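You operate a simulated robot arm through the tools that you are given. There is no shell and no other tool. Be economical: measure what you need, move in short steps, check, and stop when the job is done.

The job below is to be done with a simulated robot arm. You get a single attempt, and the scene is never put back.

## Task
The black and pink cartridges are in each other's wells: swap them back.
Fine: each goes into the well beside the mark of its colour; shut the ink door and press OK.

It is judged by the outcome, as a careful person would: the job done as asked, and still so three seconds after it is handed in. It fails if anything else is knocked over, pushed out of place, dropped, spilled or broken.

## Robot
A 6-joint arm with a two-finger parallel gripper, fixed in place. Base frame: the origin is at the foot of the arm, x ahead of it, y to its left, z up. Readings come in mm, degrees, newtons and seconds.
Its first joint turns from -66.0 to 66.0 degrees. Payload 2.45 kg.
The tool frame sits at the grasp point between the pads (the TCP): z along the fingers, y along the line on which they close. The tips reach 24 mm beyond it. The gripper opens to 68 mm. The fingers are 17 mm wide and 10 mm thick; the gripper's body (40 by 70 mm) begins 41 mm behind the TCP.
Orientation is told as [roll, pitch, yaw] about the base's x, y, z axes, in that order, counted from this pose: with the fingers straight down and closing along the base's y, the tool's x points along the base's -x, its y along +y and its z along -z.

## Interface
- The arm moves only by the tool servo_tool. Its argument "increments" is a list that holds one entry, the list of rows, each a list of 7 numbers: the shift along the tool's x, y, z in cm, then the turn, a rotation vector about the tool's x, y, z in degrees, then the gripper command, from -1 (fully open) to 1 (shut), values between in proportion. In form: [[[dx, dy, dz, rx, ry, rz, claw], ...]]. A call has 1 to 8 rows; each row shifts and turns the commanded pose from where the row before left it, along the tool's axes as they then stand. Rows are played at 5 a second. More than 50 mm and 8.6 degrees between two rows, or a gripper value outside its range, and nothing of the call is played. Where a pose cannot be reached the arm comes as near as it can. A force on the tool above 90 N (or 10 N above the force at the start of the call, whichever is more), or a blocked arm, ends the call early, and 0.2 s more pass. The fingers move at their own pace (about 108 mm/s each) and stop on an object; they squeeze with about 33 N. The grip force told is the motor's: it shows also when the fingers shut on nothing. Time passes only in rows, and 0.2 s behind the last, so rows that do not move let the fingers close. The reply holds the time, the measured pose of the TCP, the force on the tool along the base axes, the opening and the grip force, in the units named above and with some noise.
- Cameras (640 x 400 px; columns grow to the right, rows downward): "scene" is fixed at [156.4, 399.4, 1486.3]; the picture's right is [-0.87, -0.50, 0.00], its down [-0.18, 0.32, -0.93] and it looks along [0.46, -0.81, -0.36] (base axes); focal length 258 px, centre (320, 200). "wrist" rides on the gripper at [-32, 0, -39] in the tool frame; the picture's right is [0.00, -1.00, 0.00], its down [0.97, 0.00, -0.24] and it looks along [0.24, 0.00, 0.97] (tool axes); focal length 218 px, centre (320, 200). There is no depth. A picture from a camera that has moved, and an enlarged one, comes with that camera's place and axes in the base frame and with its lens.
- capture(camera): a new picture of that camera. It takes no simulated time.
- enlarge(camera, box): a new picture of the part [left, top, right, bottom] of that camera's present view, enlarged. It takes no simulated time.
- job_done(): hands the job in; it is judged then, once.

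Go step by step. Nothing tells you positions but the pictures and the camera data: compare them with the known pose of the tool, close in by small moves and look again before you grip or let go. The budget is 120 turns and 84 pictures, counting those below and the enlarged ones. Unless the task says otherwise, let go and move clear before handing in, and close with one line.

The tools are called after "Request:" as name(argument=value, ...) on one line, values as JSON. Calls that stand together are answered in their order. servo_tool: Moves the arm, as the interface text tells. Its arguments: {"type":"object","properties":{"increments":{"type":"array","items":{"type":"array","items":{"type":"array","items":{"type":"number"}}}}},"required":["increments"]} The other tools are called the same way: capture (camera) takes a picture; enlarge (camera, box) takes an enlarged picture of a part of a camera's view; job_done () hands the job in.

At the start:

```text
time_s: 0.0
tcp_pos: [434.9, 35.7, 1439.2]
tcp_rot: [-0.1, 0.0, 0.1]
wrist_force: [0.0, -0.7, 0.0]
opening: 68.1
finger_force: 0.0
```

scene: 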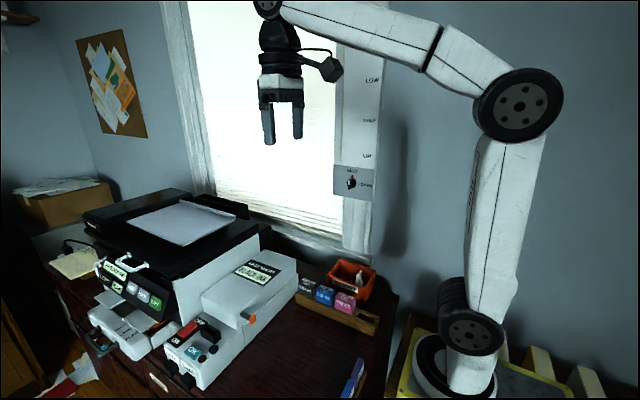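
wrist: 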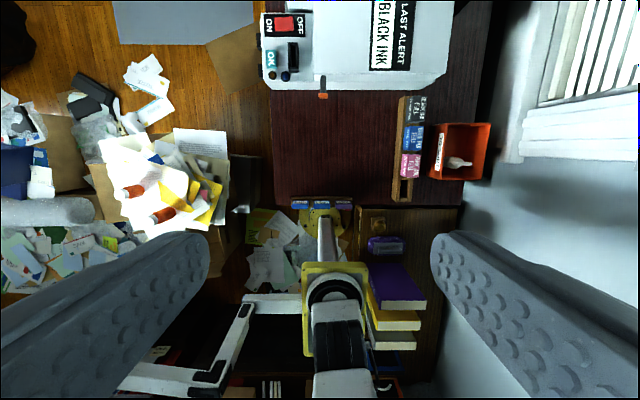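

I see a printer with an ink unit (door, OK button, power switch), and a rack of spare cartridges nearby. I'll enlarge both views to make out the details.

Request:
enlarge(camera="scene", box=[60, 220, 400, 400])

Request:
enlarge(camera="wrist", box=[240, 0, 500, 220])

Request:
enlarge(camera="scene", box=[150, 250, 270, 390])

```text
1.88 times, centred on (230, 310) of scene
camera zoom: at [156.4, 399.4, 1486.3], right [-0.87, -0.5, 0.0], down [-0.18, 0.32, -0.93], along [0.46, -0.81, -0.36], focal length 486 px, centre (489, -7)
```

zoom: 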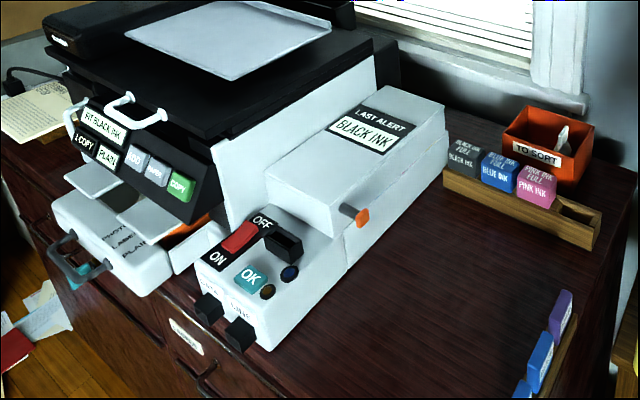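

```text
1.82 times, centred on (370, 110) of wrist
camera zoom: at [467.1, 36.4, 1478.9], right [0.0, -1.0, 0.0], down [-0.97, 0.0, 0.24], along [-0.24, 0.0, -0.97], focal length 397 px, centre (229, 364)
```

zoom: 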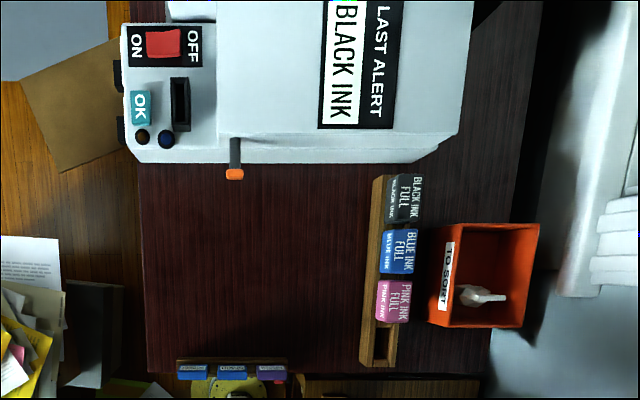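

```text
2.86 times, centred on (210, 320) of scene
camera zoom: at [156.4, 399.4, 1486.3], right [-0.87, -0.5, 0.0], down [-0.18, 0.32, -0.93], along [0.46, -0.81, -0.36], focal length 737 px, centre (634, -143)
```

zoom: 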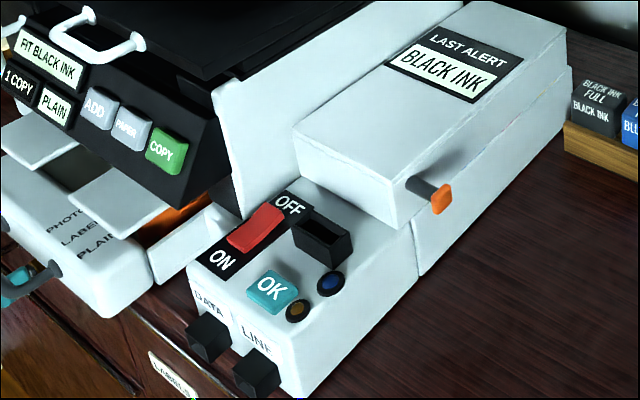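

The ink unit has a lid with a small orange-tipped pull at about (579, 29, 936). I'll move closer to look at it from above.

Request:
servo_tool(increments=[[[-2.5, 0, 4, 0, 0, 0, -1], [-2.5, 0, 4, 0, 0, 0, -1], [-2.5, 0, 4, 0, 0, 0, -1], [-2.5, 0, 4, 0, 0, 0, -1], [-2.5, -0.5, 4, 0, 0, 0, -1], [-1, -0.5, 4, 0, 0, 0, -1]]])

Request:
capture(camera="wrist")

Request:
capture(camera="scene")

```text
time_s: 1.4
tcp_pos: [570.3, 24.8, 1200.4]
tcp_rot: [0.0, -0.1, 0.2]
wrist_force: [0.1, 0.8, 0.0]
opening: 68.2
finger_force: 0.1
```

```text
78 pictures are left
camera wrist: at [603.6, 26.3, 1239.5], right [0.0, -1.0, 0.0], down [-0.97, 0.0, 0.24], along [-0.24, 0.0, -0.97], focal length 218 px, centre (320, 200)
```

wrist: 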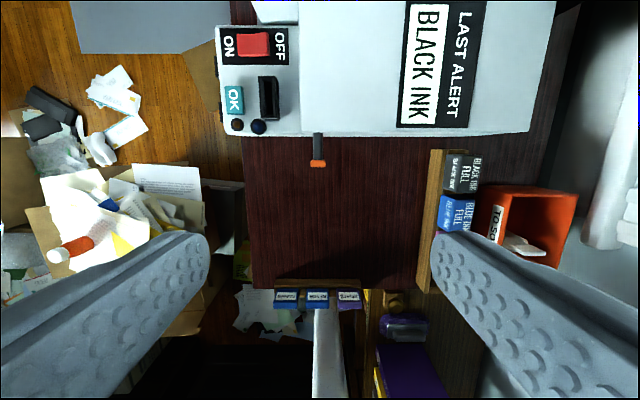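

```text
77 pictures are left
```

scene: 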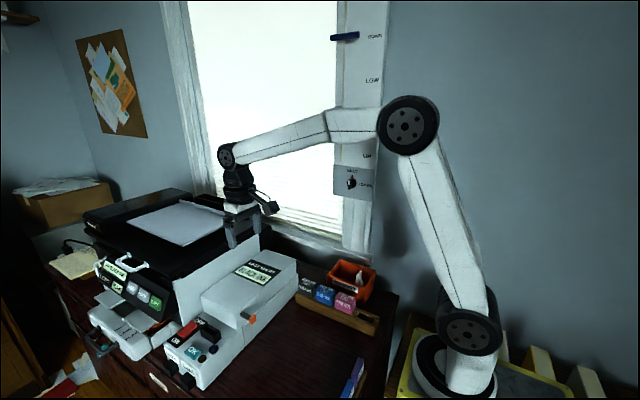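

The pull triangulates to about (581, 29, 936), with the lid top at z≈964 and the near edge at x≈616. Before picking the opening direction, I'll check the lid edges for hinges.

Request:
enlarge(camera="wrist", box=[210, 0, 330, 180])

Request:
enlarge(camera="scene", box=[190, 240, 310, 340])

```text
2.22 times, centred on (270, 90) of wrist
camera zoom: at [603.6, 26.3, 1239.5], right [0.0, -1.0, 0.0], down [-0.97, 0.0, 0.24], along [-0.24, 0.0, -0.97], focal length 485 px, centre (431, 444)
```

zoom: 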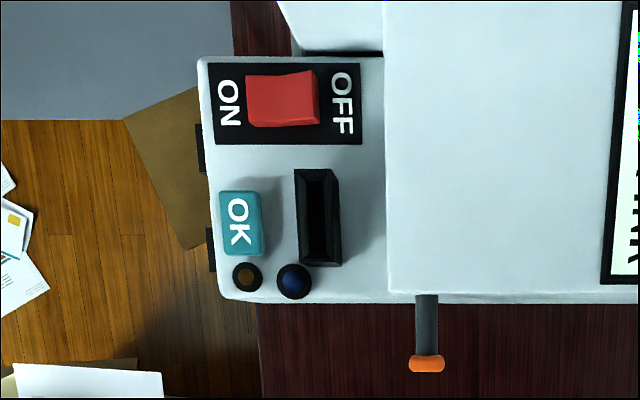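

```text
4.00 times, centred on (250, 290) of scene
camera zoom: at [156.5, 399.4, 1486.3], right [-0.87, -0.5, 0.0], down [-0.18, 0.32, -0.93], along [0.46, -0.81, -0.36], focal length 1032 px, centre (600, -160)
```

zoom: 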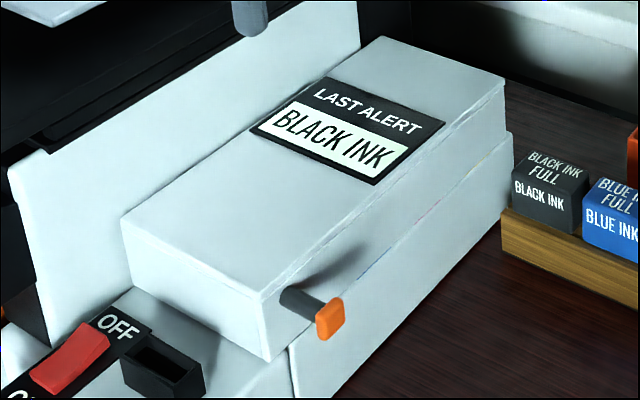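

The lid's long axis is y, and the pull is at the +y end, so the hinge is likely at the −y end. I'll lower with open fingers straddling the stem.

Request:
servo_tool(increments=[[[-0.9, 0.2, 4.2, 0, 0, 0, -1], [-0.9, 0.2, 4.2, 0, 0, 0, -1], [-0.9, 0, 4.2, 0, 0, 0, -1], [0, 0, 4.2, 0, 0, 0, -1], [0, 0, 4.2, 0, 0, 0, -1], [0, 0, 2, 0, 0, 0, -1]]])

Request:
capture(camera="wrist")

Request:
enlarge(camera="scene", box=[190, 240, 310, 340])

```text
time_s: 2.8
tcp_pos: [596.4, 30.6, 971.9]
tcp_rot: [0.0, 0.1, 0.1]
wrist_force: [0.2, -0.4, -0.3]
opening: 68.0
finger_force: 0.0
```

```text
74 pictures are left
camera wrist: at [628.4, 31.3, 1010.4], right [0.0, -1.0, 0.0], down [-0.97, 0.0, 0.24], along [-0.24, 0.0, -0.97], focal length 218 px, centre (320, 200)
```

wrist: 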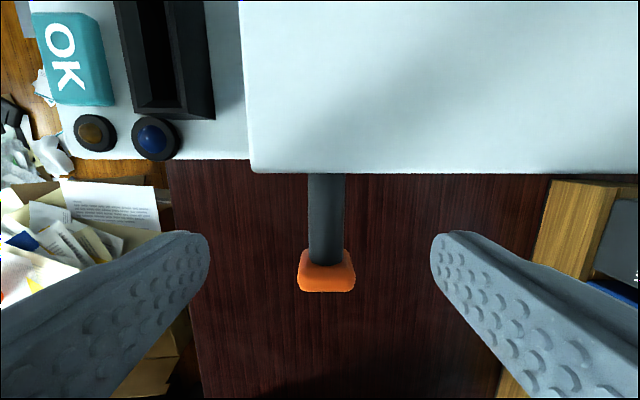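

```text
4.00 times, centred on (250, 290) of scene
camera zoom: at [156.5, 399.4, 1486.3], right [-0.87, -0.5, 0.0], down [-0.18, 0.32, -0.93], along [0.46, -0.81, -0.36], focal length 1032 px, centre (600, -160)
```

zoom: 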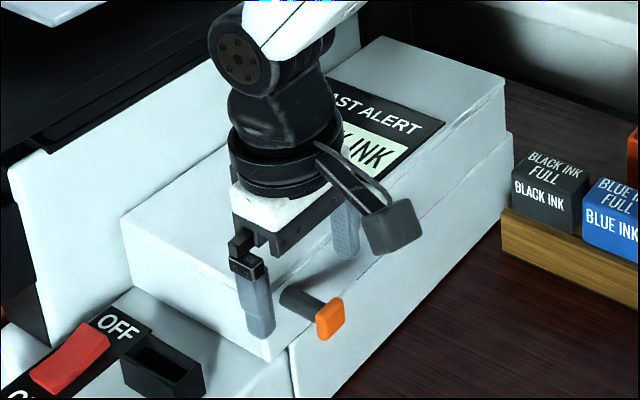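

The stem is centred between the fingers. I'll lower to its height and close.

Request:
servo_tool(increments=[[[-0.5, 0, 1.7, 0, 0, 0, -1], [0, 0, 1.8, 0, 0, 0, -1], [0, 0, 0, 0, 0, 0, 0.6], [0, 0, 0, 0, 0, 0, 1], [0, 0, 0, 0, 0, 0, 1]]])

Request:
capture(camera="wrist")

```text
time_s: 4.0
tcp_pos: [600.4, 29.1, 936.1]
tcp_rot: [-0.1, 0.0, -0.1]
wrist_force: [-0.4, -25.2, 0.1]
opening: 13.7
finger_force: 33.7
```

```text
72 pictures are left
camera wrist: at [634.1, 29.0, 974.9], right [0.0, -1.0, 0.0], down [-0.97, 0.0, 0.24], along [-0.24, 0.0, -0.97], focal length 218 px, centre (320, 200)
```

wrist: 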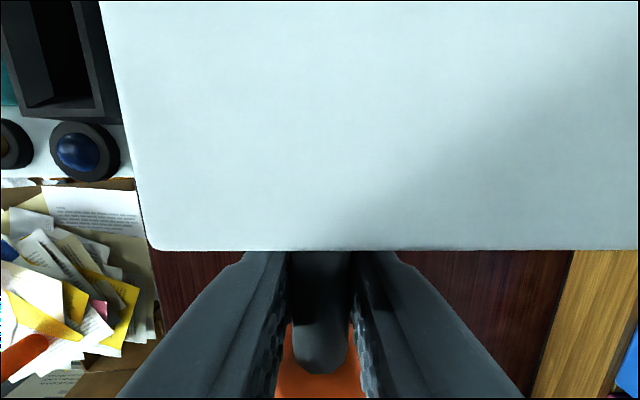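

I have the stem gripped, slightly off centre. I'll ease 1 mm toward −y, then lift a little to test the hinge.

Request:
servo_tool(increments=[[[0, -0.1, 0, 0, 0, 0, 1], [0, 0, -0.4, 0, 0, 0, 1], [0, 0, -0.4, 0, 0, 0, 1], [0, 0, -0.4, 0, 0, 0, 1], [0, 0, -0.4, 0, 0, 0, 1]]])

Request:
enlarge(camera="scene", box=[170, 220, 310, 340])

```text
time_s: 5.2
tcp_pos: [601.4, 29.1, 951.0]
tcp_rot: [0.0, 0.1, 0.2]
wrist_force: [0.2, -9.7, -2.3]
opening: 13.8
finger_force: 33.2
```

```text
3.33 times, centred on (240, 280) of scene
camera zoom: at [156.5, 399.2, 1486.4], right [-0.87, -0.5, 0.0], down [-0.18, 0.32, -0.93], along [0.46, -0.81, -0.36], focal length 860 px, centre (587, -67)
```

zoom: 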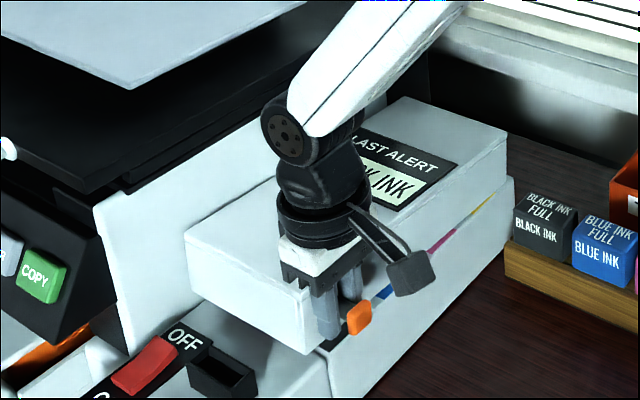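

The lid hinges at the −y end, and colour marks show along the near side of the base. I'll follow an arc about an estimated hinge at y≈−226, checking forces.

Request:
servo_tool(increments=[[[0, -0.26, -1.7, 0, 0, 0, 1], [0, -0.48, -2.17, 0, 0, 0, 1], [0, -0.67, -2.12, 0, 0, 0, 1], [0, -0.85, -2.06, 0, 0, 0, 1]]])

Request:
enlarge(camera="scene", box=[170, 200, 310, 340])

```text
time_s: 6.2
tcp_pos: [600.2, 15.1, 1032.6]
tcp_rot: [0.7, 0.0, 0.3]
wrist_force: [-6.5, 65.7, 19.0]
opening: 13.8
finger_force: 33.8
```

```text
2.86 times, centred on (240, 270) of scene
camera zoom: at [155.7, 401.5, 1485.8], right [-0.87, -0.5, 0.0], down [-0.18, 0.31, -0.93], along [0.46, -0.81, -0.36], focal length 737 px, centre (549, 0)
```

zoom: 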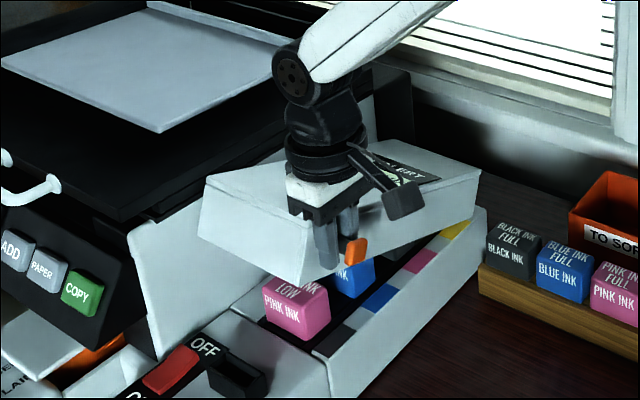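

The true path curves less than I assumed, which puts the pivot at about (y −226, z 950). The pink cartridge sits in the first well by the black mark. I'll relieve the force and continue on the corrected arc.

Request:
servo_tool(increments=[[[0, 0.9, 0, 0, 0, 0, 1], [0, -0.8, -2.1, 0, 0, 0, 1], [0, -0.99, -1.98, 0, 0, 0, 1], [0, -1.16, -1.9, 0, 0, 0, 1]]])

```text
time_s: 7.2
tcp_pos: [601.3, -10.7, 1091.7]
tcp_rot: [0.1, -0.3, 0.2]
wrist_force: [4.0, 31.8, 16.9]
opening: 13.6
finger_force: 33.6
```

The forces suggest a slightly larger radius, with the pivot near (−255, 945). I'll continue with the refined arc.

Request:
servo_tool(increments=[[[0, -0.95, -2.0, 0, 0, 0, 1], [0, -1.55, -1.94, 0, 0, 0, 1], [0, -1.7, -1.8, 0, 0, 0, 1], [0, -1.86, -1.64, 0, 0, 0, 1]]])

Request:
capture(camera="scene")

```text
time_s: 8.2
tcp_pos: [602.1, -76.2, 1165.5]
tcp_rot: [-0.1, 0.0, 0.0]
wrist_force: [3.2, 10.9, 12.0]
opening: 13.8
finger_force: 33.5
```

```text
69 pictures are left
```

scene: 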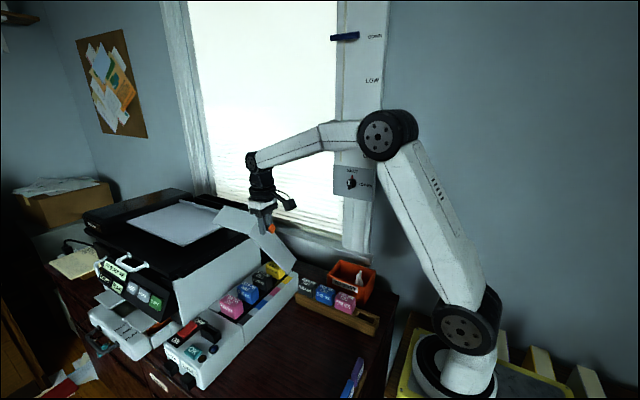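

The forces are low now, so I'll continue the arc.

Request:
servo_tool(increments=[[[0, -1.99, -1.47, 0, 0, 0, 1], [0, -2.11, -1.3, 0, 0, 0, 1], [0, -2.21, -1.1, 0, 0, 0, 1], [0, -2.31, -0.91, 0, 0, 0, 1]]])

Request:
capture(camera="scene")

```text
time_s: 9.2
tcp_pos: [600.9, -163.2, 1209.4]
tcp_rot: [-0.1, 0.3, -0.1]
wrist_force: [-5.3, -4.0, -19.0]
opening: 13.6
finger_force: 33.6
```

```text
68 pictures are left
```

scene: 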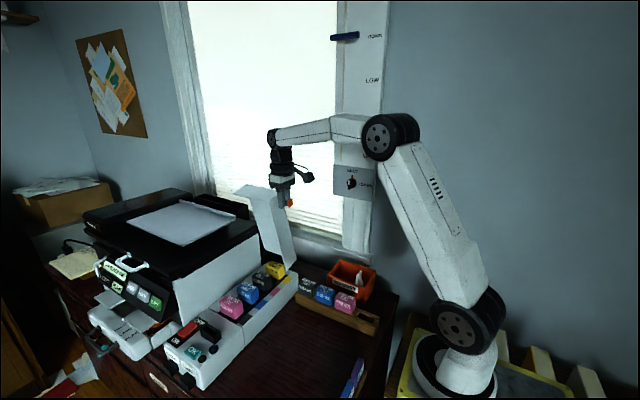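

The lid is at about 70°. I'll continue past vertical a little at a time.

Request:
servo_tool(increments=[[[0, -2.3, -0.4, 0, 0, 0, 1], [0, -2.3, -0.35, 0, 0, 0, 1], [0, -2.3, -0.1, 0, 0, 0, 1], [0, -1.5, 0, 0, 0, 0, 1]]])

Request:
capture(camera="scene")

```text
time_s: 10.2
tcp_pos: [601.5, -246.1, 1222.2]
tcp_rot: [-0.1, -0.2, 0.0]
wrist_force: [-8.6, 0.8, 1.5]
opening: 13.6
finger_force: 33.5
```

```text
67 pictures are left
```

scene: 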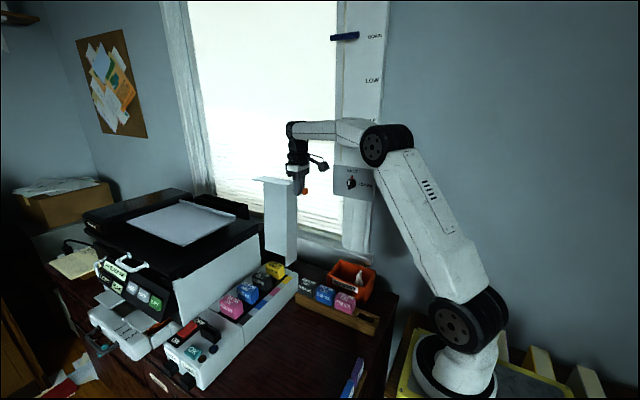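

The lid is nearly vertical. I'll push on gently until it rests at its stop.

Request:
servo_tool(increments=[[[0, -1.2, 0.05, 0, 0, 0, 1], [0, -1.2, 0.1, 0, 0, 0, 1], [0, -1.2, 0.15, 0, 0, 0, 1]]])

Request:
capture(camera="scene")

```text
time_s: 11.0
tcp_pos: [602.4, -280.2, 1219.9]
tcp_rot: [0.1, -0.2, 0.0]
wrist_force: [-3.1, 5.7, 2.1]
opening: 13.5
finger_force: 33.7
```

```text
66 pictures are left
```

scene: 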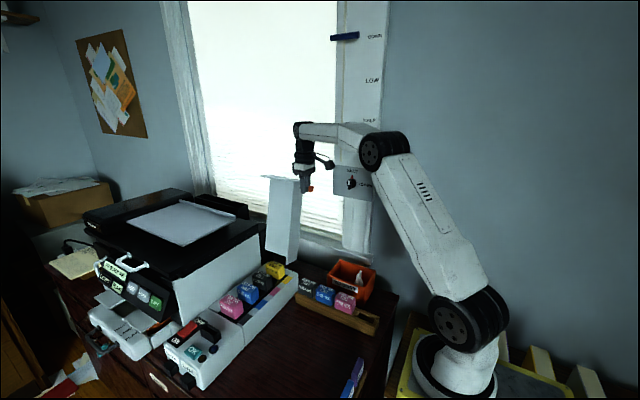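

The lid is past vertical. I'll go a bit further and watch for the stop.

Request:
servo_tool(increments=[[[0, -1.2, 0.2, 0, 0, 0, 1], [0, -1.2, 0.25, 0, 0, 0, 1], [0, -1.0, 0.25, 0, 0, 0, 1]]])

Request:
enlarge(camera="scene", box=[160, 110, 400, 350])

```text
time_s: 11.6
tcp_pos: [602.7, -282.2, 1218.2]
tcp_rot: [2.4, 0.9, 1.5]
wrist_force: [-22.3, 58.1, 8.8]
opening: 13.9
finger_force: 33.2
stopped in row 3: the force on the tool passed its limit (the readings are from after the stop); the commanded pose is now the measured one
```

```text
1.67 times, centred on (280, 230) of scene
camera zoom: at [155.4, 401.7, 1485.8], right [-0.87, -0.5, 0.0], down [-0.18, 0.31, -0.93], along [0.46, -0.81, -0.36], focal length 430 px, centre (387, 150)
```

zoom: 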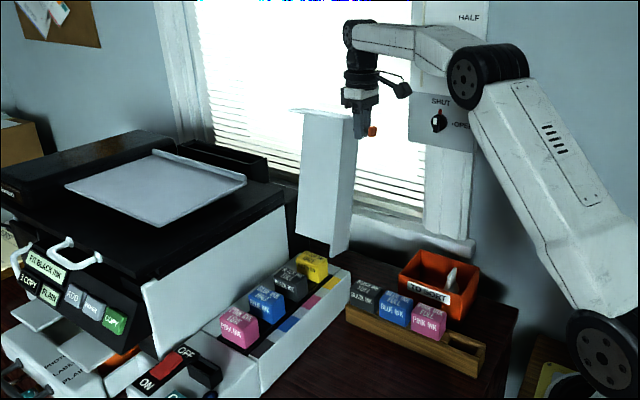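

The lid is on its stop at about 96°. I'll loosen the grip, watch that it stays, then rise off the stem.

Request:
servo_tool(increments=[[[0, 0, 0, 0, 0, 0, 0.2], [0, 0, 0, 0, 0, 0, 0.2], [0, 0, -2, 0, 0, 0, 0.2], [0, 0, -3, 0, 0, 0, 0.2]]])

Request:
capture(camera="scene")

```text
time_s: 12.6
tcp_pos: [604.3, -294.2, 1268.0]
tcp_rot: [1.5, 0.4, 0.8]
wrist_force: [0.4, -0.1, 0.0]
opening: 27.3
finger_force: 0.0
```

```text
64 pictures are left
```

scene: 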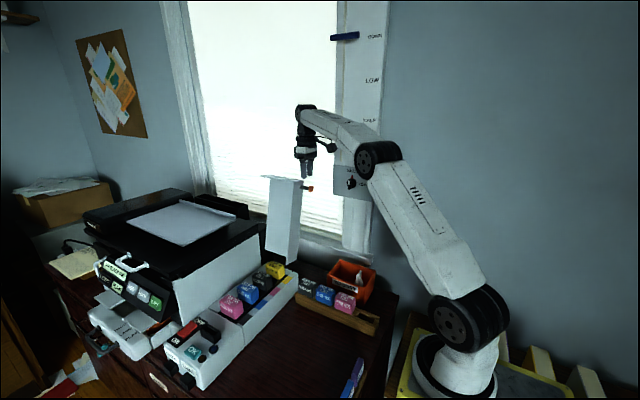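

The lid stays open. I'll straighten the tool and move over the cartridges for a good look.

Request:
servo_tool(increments=[[[0, 0, -3, 1.5, -0.4, 0.8, -1], [0, 4.8, 0, 0, 0, 0, -1], [0, 4.8, 0, 0, 0, 0, -1], [0, 4.8, 0, 0, 0, 0, -1], [0, 4.8, 0, 0, 0, 0, -1], [-2, 3.8, 2, 0, 0, 0, -1], [-2, 0, 4.5, 0, 0, 0, -1], [0, 0, 4.5, 0, 0, 0, -1]]])

Request:
capture(camera="wrist")

Request:
enlarge(camera="scene", box=[200, 240, 310, 350])

```text
time_s: 14.4
tcp_pos: [641.2, -64.9, 1184.5]
tcp_rot: [0.0, 0.0, 0.1]
wrist_force: [-0.5, -1.0, -0.7]
opening: 67.9
finger_force: 0.2
```

```text
63 pictures are left
camera wrist: at [675.0, -64.9, 1223.5], right [0.0, -1.0, 0.0], down [-0.97, 0.0, 0.24], along [-0.24, 0.0, -0.97], focal length 218 px, centre (320, 200)
```

wrist: 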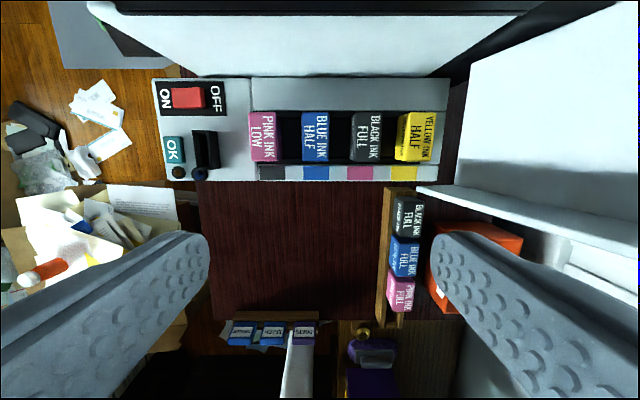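

```text
3.64 times, centred on (255, 295) of scene
camera zoom: at [156.5, 399.4, 1486.3], right [-0.87, -0.5, 0.0], down [-0.18, 0.32, -0.93], along [0.46, -0.81, -0.36], focal length 939 px, centre (556, -146)
```

zoom: 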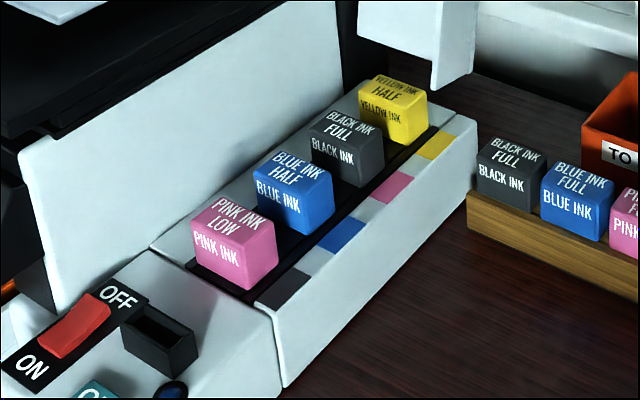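

The marks along the base run black, blue, pink, yellow. Pink is in the black well, black (FULL) is in the pink well, and the wells are about 60 mm apart. I'll go closer to measure the pink cartridge and look at the parking options.

Request:
servo_tool(increments=[[[0, 2, 4, 0, 0, 0, -0.5], [0, 3, 4, 0, 0, 0, -0.5], [-1, 2, 4, 0, 0, 0, -0.5]]])

Request:
capture(camera="wrist")

Request:
enlarge(camera="wrist", box=[160, 40, 480, 240])

```text
time_s: 15.2
tcp_pos: [651.1, 4.7, 1066.7]
tcp_rot: [0.0, 0.0, 0.2]
wrist_force: [0.1, 0.1, -0.7]
opening: 50.8
finger_force: 0.0
```

```text
61 pictures are left
camera wrist: at [684.4, 5.8, 1104.7], right [0.0, -1.0, 0.0], down [-0.97, 0.0, 0.24], along [-0.24, 0.0, -0.97], focal length 218 px, centre (320, 200)
```

wrist: 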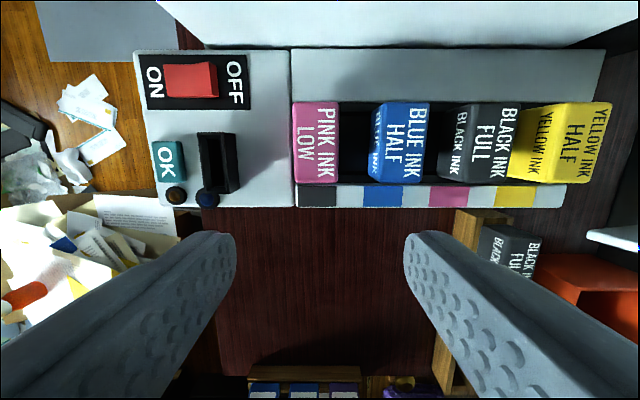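

```text
2.00 times, centred on (320, 140) of wrist
camera zoom: at [684.4, 5.8, 1104.7], right [0.0, -1.0, 0.0], down [-0.97, 0.0, 0.24], along [-0.24, 0.0, -0.97], focal length 436 px, centre (320, 320)
```

zoom: 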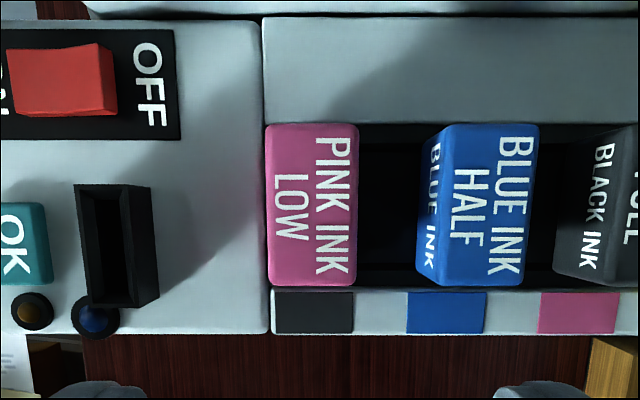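

Redoing the triangulation, the base top is at z≈886 and the well pitch is about 69 mm. Black is at y≈8, blue −61, pink −130. The pink cartridge top is centred near (686, 9), with z≈930 and about 35×60 mm. I'll approach above it.

Request:
servo_tool(increments=[[[-1.7, 0.2, 2, 0, 0, 0, -0.6], [-1.8, 0.2, 3, 0, 0, 0, -0.6], [0, 0, 4, 0, 0, 0, -0.6]]])

Request:
capture(camera="wrist")

Request:
enlarge(camera="scene", box=[180, 230, 300, 350])

```text
time_s: 16.0
tcp_pos: [687.5, 9.7, 976.7]
tcp_rot: [0.0, 0.0, 0.1]
wrist_force: [0.2, -0.7, -0.8]
opening: 54.3
finger_force: 0.1
```

```text
59 pictures are left
camera wrist: at [721.0, 10.6, 1016.1], right [0.0, -1.0, 0.0], down [-0.97, 0.0, 0.24], along [-0.24, 0.0, -0.97], focal length 218 px, centre (320, 200)
```

wrist: 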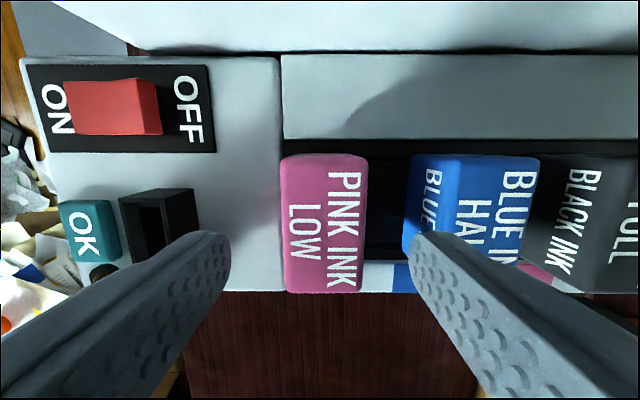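

```text
3.33 times, centred on (240, 290) of scene
camera zoom: at [156.5, 399.4, 1486.3], right [-0.87, -0.5, 0.0], down [-0.18, 0.32, -0.93], along [0.46, -0.81, -0.36], focal length 860 px, centre (587, -100)
```

zoom: 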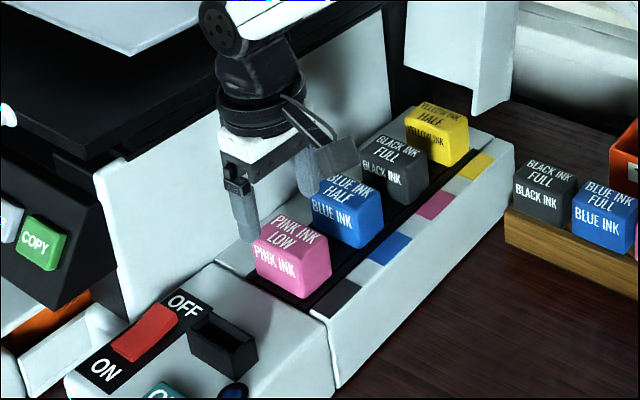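

Everything is aligned. I'll descend so the tips are just above the base and close on the pink cartridge.

Request:
servo_tool(increments=[[[0, -0.05, 2.5, 0, 0, 0, -0.6], [0, 0, 2.2, 0, 0, 0, -0.6], [0, 0, 1.1, 0, 0, 0, -0.6], [0, 0, 0, 0, 0, 0, 0.5], [0, 0, 0, 0, 0, 0, 1], [0, 0, 0, 0, 0, 0, 1]]])

Request:
enlarge(camera="scene", box=[180, 230, 300, 350])

```text
time_s: 17.4
tcp_pos: [688.1, 9.9, 918.3]
tcp_rot: [0.0, 0.0, 0.1]
wrist_force: [1.6, -1.5, -1.6]
opening: 35.2
finger_force: 33.2
```

```text
3.33 times, centred on (240, 290) of scene
camera zoom: at [156.5, 399.4, 1486.3], right [-0.87, -0.5, 0.0], down [-0.18, 0.32, -0.93], along [0.46, -0.81, -0.36], focal length 860 px, centre (587, -100)
```

zoom: 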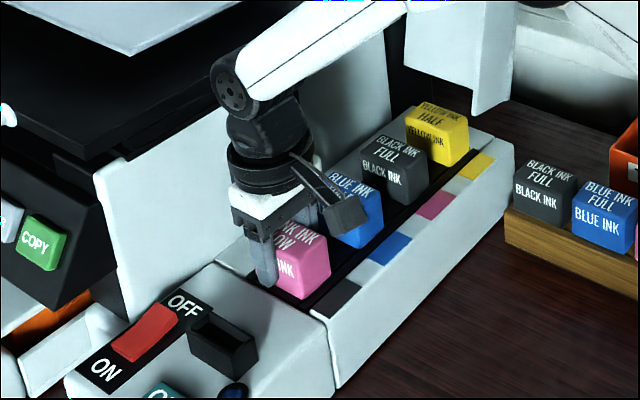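

The pink cartridge is gripped at 35.2 mm. I'll lift it straight up and look at its underside shape.

Request:
servo_tool(increments=[[[0, 0, -0.5, 0, 0, 0, 1], [0, 0, -1.5, 0, 0, 0, 1], [0, 0, -2.5, 0, 0, 0, 1], [0, 0, -3, 0, 0, 0, 1], [0, 0, -3, 0, 0, 0, 1]]])

Request:
enlarge(camera="scene", box=[180, 210, 320, 350])

Request:
capture(camera="wrist")

```text
time_s: 18.6
tcp_pos: [687.8, 9.8, 1025.4]
tcp_rot: [0.0, 0.0, 0.1]
wrist_force: [0.4, 0.9, -0.9]
opening: 35.5
finger_force: 32.9
```

```text
2.86 times, centred on (250, 280) of scene
camera zoom: at [156.4, 399.4, 1486.3], right [-0.87, -0.5, 0.0], down [-0.18, 0.32, -0.93], along [0.46, -0.81, -0.36], focal length 737 px, centre (520, -29)
```

zoom: 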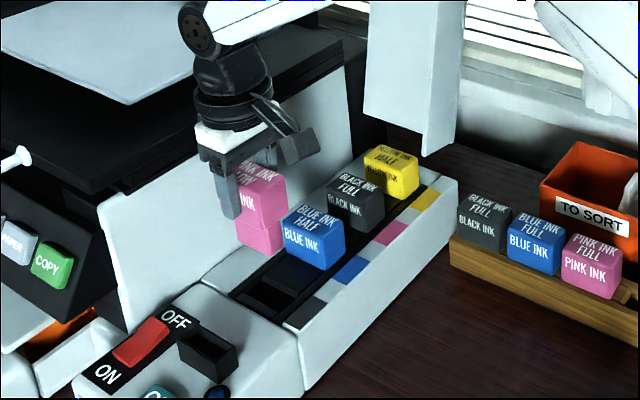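

```text
55 pictures are left
camera wrist: at [721.4, 10.6, 1064.6], right [0.0, -1.0, 0.0], down [-0.97, 0.0, 0.24], along [-0.24, 0.0, -0.97], focal length 218 px, centre (320, 200)
```

wrist: 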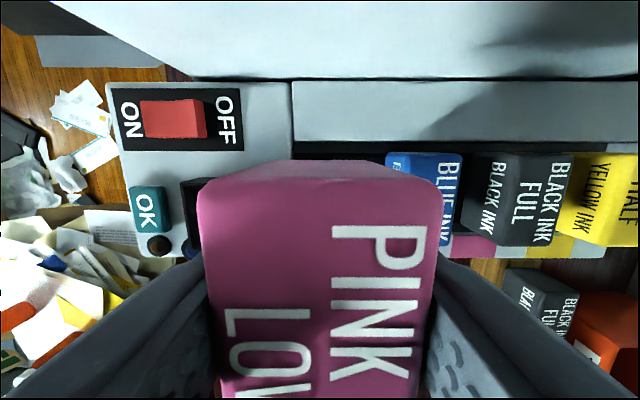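

The cartridge has a body with a narrower stub below. I'll carry it over the clear desk area in front of the unit and inspect the underside for temporary parking.

Request:
servo_tool(increments=[[[3, 0, -1, 0, 0, 0, 1], [4, 0, 0, 0, 0, 0, 1], [4, 0, 0, 0, 0, 0, 1], [4, 0, 0, 0, 0, 0, 1]]])

Request:
enlarge(camera="scene", box=[200, 210, 340, 350])

Request:
enlarge(camera="scene", box=[220, 190, 300, 270])

```text
time_s: 19.6
tcp_pos: [538.5, 9.6, 1034.6]
tcp_rot: [0.0, 0.0, 0.2]
wrist_force: [-1.5, -0.3, 0.2]
opening: 34.9
finger_force: 33.2
```

```text
2.86 times, centred on (270, 280) of scene
camera zoom: at [156.5, 399.4, 1486.3], right [-0.87, -0.5, 0.0], down [-0.18, 0.32, -0.93], along [0.46, -0.81, -0.36], focal length 737 px, centre (463, -29)
```

zoom: 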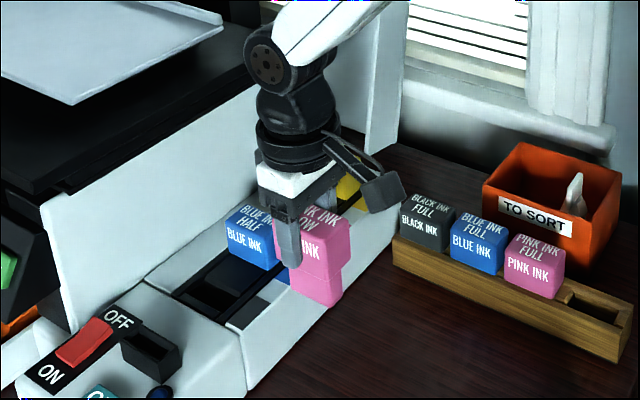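

```text
5.00 times, centred on (260, 230) of scene
camera zoom: at [156.5, 399.4, 1486.3], right [-0.87, -0.5, 0.0], down [-0.18, 0.32, -0.93], along [0.46, -0.81, -0.36], focal length 1290 px, centre (620, 50)
```

zoom: 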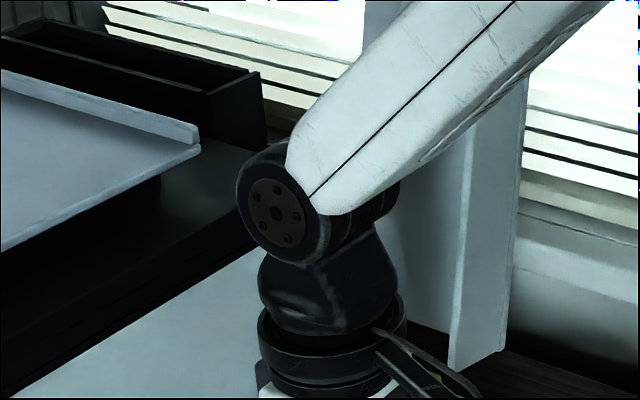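

The stub has a flat, near full-size bottom, so it can stand on the desk. I'll lower it at (538, 10), first most of the way and then in small steps until contact.

Request:
servo_tool(increments=[[[0, 0, 4, 0, 0, 0, 1], [0, 0, 4, 0, 0, 0, 1], [0, 0, 3, 0, 0, 0, 1]]])

Request:
enlarge(camera="scene", box=[210, 240, 320, 350])

```text
time_s: 20.4
tcp_pos: [539.5, 10.3, 924.4]
tcp_rot: [0.0, 0.0, 0.2]
wrist_force: [-0.3, 0.6, -0.3]
opening: 35.3
finger_force: 33.1
```

```text
3.64 times, centred on (265, 295) of scene
camera zoom: at [156.5, 399.4, 1486.3], right [-0.87, -0.5, 0.0], down [-0.18, 0.32, -0.93], along [0.46, -0.81, -0.36], focal length 939 px, centre (520, -146)
```

zoom: 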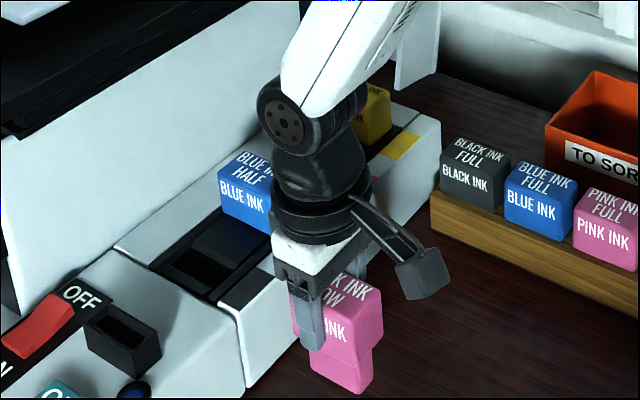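

The bottom is at about z 862, and the desk looks to be around 818. I'll go down 3 cm more and then in small steps.

Request:
servo_tool(increments=[[[0, 0, 1.5, 0, 0, 0, 1], [0, 0, 1.2, 0, 0, 0, 1]]])

Request:
servo_tool(increments=[[[0, 0, 0.4, 0, 0, 0, 1], [0, 0, 0, 0, 0, 0, 1]]])

Request:
servo_tool(increments=[[[0, 0, 0.3, 0, 0, 0, 1], [0, 0, 0, 0, 0, 0, 1]]])

Request:
enlarge(camera="scene", box=[210, 270, 320, 380])

```text
time_s: 21.0
tcp_pos: [538.7, 9.1, 898.0]
tcp_rot: [0.0, 0.1, 0.1]
wrist_force: [-0.8, 0.2, -0.4]
opening: 35.2
finger_force: 32.7
```

```text
time_s: 21.6
tcp_pos: [539.3, 9.3, 893.2]
tcp_rot: [0.0, -0.1, 0.2]
wrist_force: [0.5, 0.2, -1.1]
opening: 34.8
finger_force: 33.1
```

```text
time_s: 22.2
tcp_pos: [537.7, 10.3, 890.9]
tcp_rot: [0.0, 0.0, 0.1]
wrist_force: [-0.4, 0.0, 0.0]
opening: 35.3
finger_force: 33.1
```

```text
3.64 times, centred on (265, 325) of scene
camera zoom: at [156.5, 399.4, 1486.3], right [-0.87, -0.5, 0.0], down [-0.18, 0.32, -0.93], along [0.46, -0.81, -0.36], focal length 939 px, centre (520, -254)
```

zoom: 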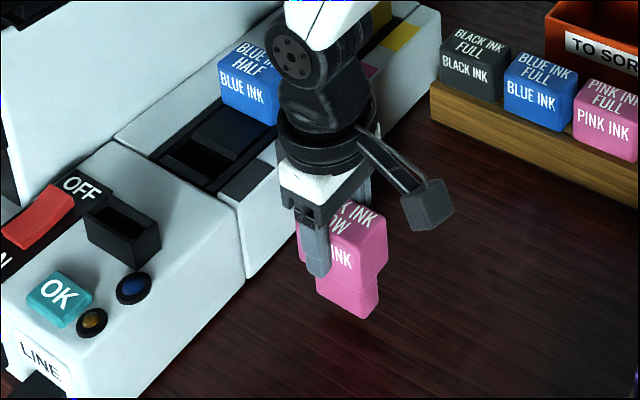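

No contact yet, and I can see a small shadow gap. I'll continue in small steps.

Request:
servo_tool(increments=[[[0, 0, 0.4, 0, 0, 0, 1], [0, 0, 0, 0, 0, 0, 1]]])

Request:
servo_tool(increments=[[[0, 0, 0.3, 0, 0, 0, 1], [0, 0, 0, 0, 0, 0, 1]]])

Request:
servo_tool(increments=[[[0, 0, 0.2, 0, 0, 0, 1], [0, 0, 0, 0, 0, 0, 1]]])

```text
time_s: 22.8
tcp_pos: [538.7, 9.1, 886.1]
tcp_rot: [0.0, 0.0, 0.1]
wrist_force: [-0.8, 1.0, -1.4]
opening: 35.1
finger_force: 33.2
```

```text
time_s: 23.4
tcp_pos: [537.5, 7.8, 884.6]
tcp_rot: [0.0, 0.0, 0.0]
wrist_force: [-1.0, -0.5, -0.5]
opening: 35.5
finger_force: 32.7
```

```text
time_s: 24.0
tcp_pos: [537.0, 9.6, 881.2]
tcp_rot: [0.0, -0.1, 0.0]
wrist_force: [-0.2, 0.2, -0.7]
opening: 35.0
finger_force: 32.9
```

Request:
servo_tool(increments=[[[0, 0, 0.25, 0, 0, 0, 1], [0, 0, 0, 0, 0, 0, 1]]])

Request:
servo_tool(increments=[[[0, 0, 0.25, 0, 0, 0, 1], [0, 0, 0, 0, 0, 0, 1]]])

Request:
enlarge(camera="scene", box=[220, 290, 300, 370])

```text
time_s: 24.6
tcp_pos: [536.6, 9.2, 879.4]
tcp_rot: [-0.1, 0.1, 0.1]
wrist_force: [0.4, -0.4, -0.8]
opening: 35.2
finger_force: 33.0
```

```text
time_s: 25.2
tcp_pos: [538.0, 9.5, 876.3]
tcp_rot: [0.0, 0.0, 0.2]
wrist_force: [0.1, 0.4, 0.5]
opening: 35.1
finger_force: 33.2
```

```text
5.00 times, centred on (260, 330) of scene
camera zoom: at [156.5, 399.4, 1486.3], right [-0.87, -0.5, 0.0], down [-0.18, 0.32, -0.93], along [0.46, -0.81, -0.36], focal length 1290 px, centre (620, -450)
```

zoom: 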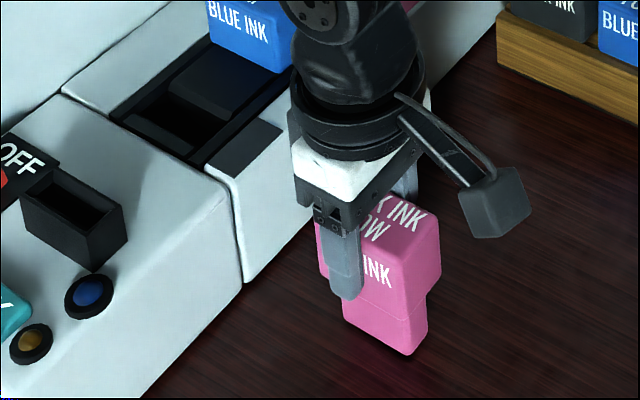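

The bottom looks a few mm above the desk. I'll continue.

Request:
servo_tool(increments=[[[0, 0, 0.25, 0, 0, 0, 1], [0, 0, 0, 0, 0, 0, 1]]])

Request:
servo_tool(increments=[[[0, 0, 0.25, 0, 0, 0, 1], [0, 0, 0, 0, 0, 0, 1]]])

Request:
servo_tool(increments=[[[0, 0, 0.25, 0, 0, 0, 1], [0, 0, 0, 0, 0, 0, 1]]])

```text
time_s: 25.8
tcp_pos: [536.7, 9.4, 873.3]
tcp_rot: [0.1, -0.1, 0.1]
wrist_force: [-2.0, 0.9, 7.4]
opening: 35.1
finger_force: 33.9
```

```text
time_s: 26.4
tcp_pos: [538.5, 9.7, 873.8]
tcp_rot: [0.0, -0.2, 0.1]
wrist_force: [-7.9, -0.1, 33.9]
opening: 35.2
finger_force: 32.7
```

```text
time_s: 27.0
tcp_pos: [539.2, 9.6, 869.9]
tcp_rot: [0.0, -0.2, 0.1]
wrist_force: [4.5, 1.1, 10.3]
opening: 35.6
finger_force: 32.4
```

It's in contact with the desk. I'll ease up 1 mm, release and rise.

Request:
servo_tool(increments=[[[0, 0, -0.1, 0, 0, 0, 1], [0, 0, 0, 0, 0, 0, -0.6], [0, 0, 0, 0, 0, 0, -0.6], [0, 0, -2, 0, 0, 0, -0.6], [0, 0, -4, 0, 0, 0, -0.6], [0, 0, -4.5, 0, 0, 0, -0.6], [0, 0, -4.5, 0, 0, 0, -0.6]]])

Request:
capture(camera="wrist")

Request:
enlarge(camera="scene", box=[200, 250, 320, 370])

```text
time_s: 28.6
tcp_pos: [538.5, 13.0, 1021.4]
tcp_rot: [0.0, 0.1, 0.1]
wrist_force: [-0.2, -0.1, 0.2]
opening: 54.2
finger_force: 0.1
```

```text
49 pictures are left
camera wrist: at [571.3, 12.3, 1060.1], right [0.0, -1.0, 0.0], down [-0.97, 0.0, 0.24], along [-0.24, 0.0, -0.97], focal length 218 px, centre (320, 200)
```

wrist: 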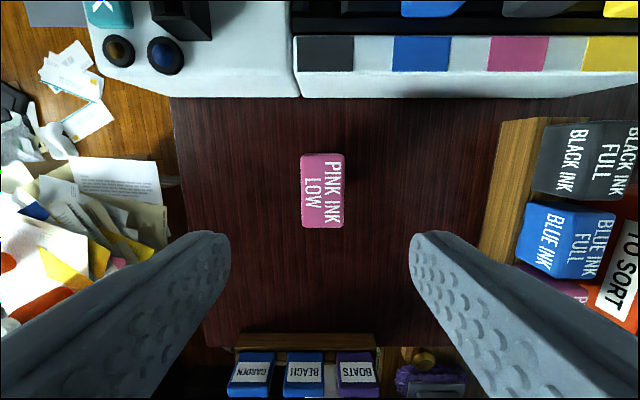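

```text
3.33 times, centred on (260, 310) of scene
camera zoom: at [156.4, 399.4, 1486.3], right [-0.87, -0.5, 0.0], down [-0.18, 0.32, -0.93], along [0.46, -0.81, -0.36], focal length 860 px, centre (520, -167)
```

zoom: 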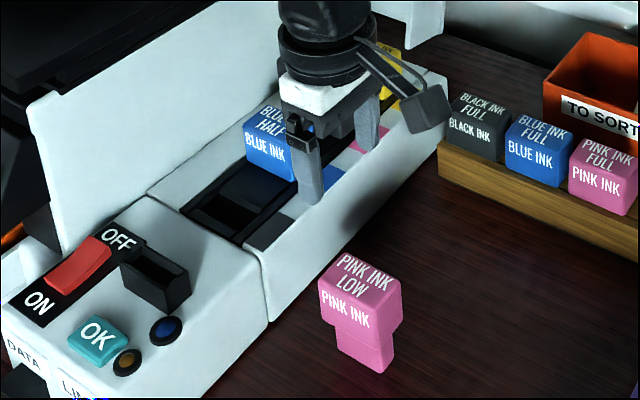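

Pink stands safely. Next is the black cartridge in the pink well, near (688, −129). I'll move above it and check.

Request:
servo_tool(increments=[[[-3, -2.8, 0, 0, 0, 0, -0.6], [-3, -2.8, 0, 0, 0, 0, -0.6], [-3, -2.8, 0, 0, 0, 0, -0.6], [-3, -2.8, 0, 0, 0, 0, -0.6], [-3, -3, 2, 0, 0, 0, -0.6], [0, 0, 2, 0, 0, 0, -0.6]]])

Request:
capture(camera="wrist")

```text
time_s: 30.0
tcp_pos: [689.3, -132.9, 979.1]
tcp_rot: [-0.1, 0.1, 0.1]
wrist_force: [0.0, -0.1, 0.7]
opening: 54.4
finger_force: 0.0
```

```text
47 pictures are left
camera wrist: at [721.8, -132.0, 1018.4], right [0.0, -1.0, 0.0], down [-0.97, 0.0, 0.24], along [-0.24, 0.0, -0.97], focal length 218 px, centre (320, 200)
```

wrist: 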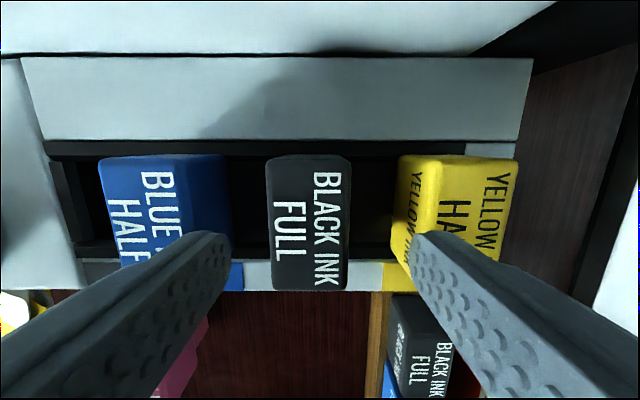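

The black cartridge's centre is at y≈−127. I'll shift 5 mm, descend and grip.

Request:
servo_tool(increments=[[[0, 0.55, 1, 0, 0, 0, -0.5], [0, 0, 2.5, 0, 0, 0, -0.5], [0, 0, 2.6, 0, 0, 0, -0.5], [0, 0, 0, 0, 0, 0, -0.5], [0, 0, 0, 0, 0, 0, 0.5], [0, 0, 0, 0, 0, 0, 1], [0, 0, 0, 0, 0, 0, 1]]])

```text
time_s: 31.6
tcp_pos: [690.9, -126.9, 917.5]
tcp_rot: [-0.1, -0.1, 0.2]
wrist_force: [2.5, -0.1, -0.6]
opening: 35.2
finger_force: 33.0
```

The black cartridge is gripped. I'll lift it and look down into the empty black well while carrying it over.

Request:
servo_tool(increments=[[[0, 0, -0.5, 0, 0, 0, 1], [0, 0, -1.5, 0, 0, 0, 1], [0, 0, -3, 0, 0, 0, 1], [0, 0, -3, 0, 0, 0, 1], [0, 0, -3, 0, 0, 0, 1]]])

Request:
servo_tool(increments=[[[0, 3.4, 0, 0, 0, 0, 1], [0, 3.4, 0, 0, 0, 0, 1], [0, 3.4, 0, 0, 0, 0, 1], [0, 3.45, 0, 0, 0, 0, 1], [0, 0, 0, 0, 0, 0, 1]]])

Request:
enlarge(camera="scene", box=[180, 220, 320, 360])

Request:
capture(camera="wrist")

```text
time_s: 32.8
tcp_pos: [689.5, -126.1, 1028.0]
tcp_rot: [0.1, 0.0, 0.1]
wrist_force: [0.5, -0.3, -0.3]
opening: 35.1
finger_force: 32.7
```

```text
time_s: 34.0
tcp_pos: [688.6, 9.0, 1027.2]
tcp_rot: [0.0, 0.0, 0.0]
wrist_force: [0.0, -0.1, -0.4]
opening: 35.4
finger_force: 33.4
```

```text
2.86 times, centred on (250, 290) of scene
camera zoom: at [156.4, 399.5, 1486.3], right [-0.87, -0.5, 0.0], down [-0.18, 0.32, -0.93], along [0.46, -0.81, -0.36], focal length 737 px, centre (520, -57)
```

zoom: 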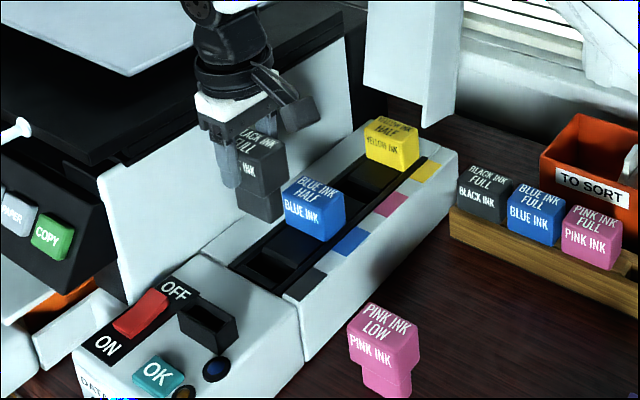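

```text
45 pictures are left
camera wrist: at [722.1, 9.6, 1066.7], right [0.0, -1.0, 0.0], down [-0.97, 0.0, 0.24], along [-0.24, 0.0, -0.97], focal length 218 px, centre (320, 200)
```

wrist: 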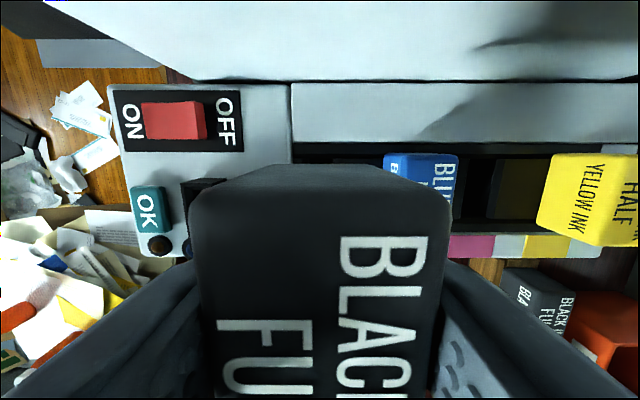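

Black is over its own well. I'll lower it until the stub is just at the rim, then look.

Request:
servo_tool(increments=[[[0, 0.05, 3, 0, 0, 0, 1], [0, 0, 3, 0, 0, 0, 1], [0, 0, 2, 0, 0, 0, 1], [0, 0, 0, 0, 0, 0, 1]]])

Request:
enlarge(camera="scene", box=[190, 260, 270, 340])

```text
time_s: 35.0
tcp_pos: [689.1, 9.8, 948.4]
tcp_rot: [0.0, -0.1, 0.1]
wrist_force: [0.4, -0.4, -1.1]
opening: 35.5
finger_force: 33.4
```

```text
5.00 times, centred on (230, 300) of scene
camera zoom: at [156.5, 399.4, 1486.3], right [-0.87, -0.5, 0.0], down [-0.18, 0.32, -0.93], along [0.46, -0.81, -0.36], focal length 1290 px, centre (770, -300)
```

zoom: 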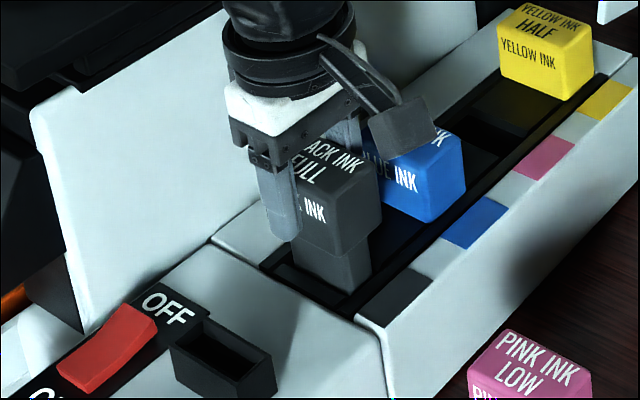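

Aligned with the well. I'll lower it slowly, checking force.

Request:
servo_tool(increments=[[[0, 0, 0.8, 0, 0, 0, 1], [0, 0, 0.8, 0, 0, 0, 1], [0, 0, 0, 0, 0, 0, 1]]])

Request:
servo_tool(increments=[[[0, 0, 0.6, 0, 0, 0, 1], [0, 0, 0.4, 0, 0, 0, 1], [0, 0, 0, 0, 0, 0, 1]]])

Request:
enlarge(camera="scene", box=[190, 260, 270, 340])

```text
time_s: 35.8
tcp_pos: [687.6, 9.1, 933.3]
tcp_rot: [0.0, -0.1, 0.0]
wrist_force: [1.4, 0.6, 0.0]
opening: 35.4
finger_force: 32.8
```

```text
time_s: 36.6
tcp_pos: [688.7, 9.1, 923.1]
tcp_rot: [0.0, -0.1, 0.1]
wrist_force: [4.4, -1.2, 0.6]
opening: 35.5
finger_force: 32.6
```

```text
5.00 times, centred on (230, 300) of scene
camera zoom: at [156.5, 399.4, 1486.3], right [-0.87, -0.5, 0.0], down [-0.18, 0.32, -0.93], along [0.46, -0.81, -0.36], focal length 1290 px, centre (770, -300)
```

zoom: 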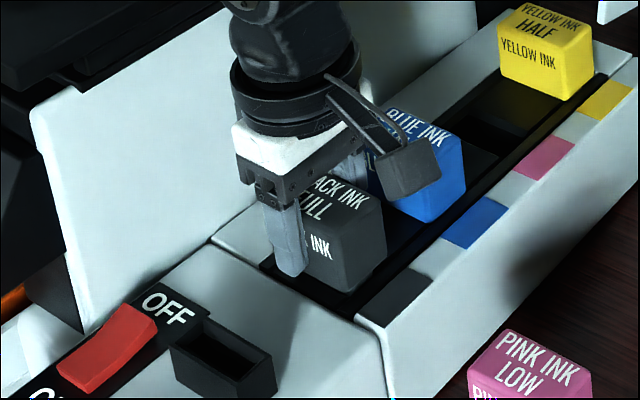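

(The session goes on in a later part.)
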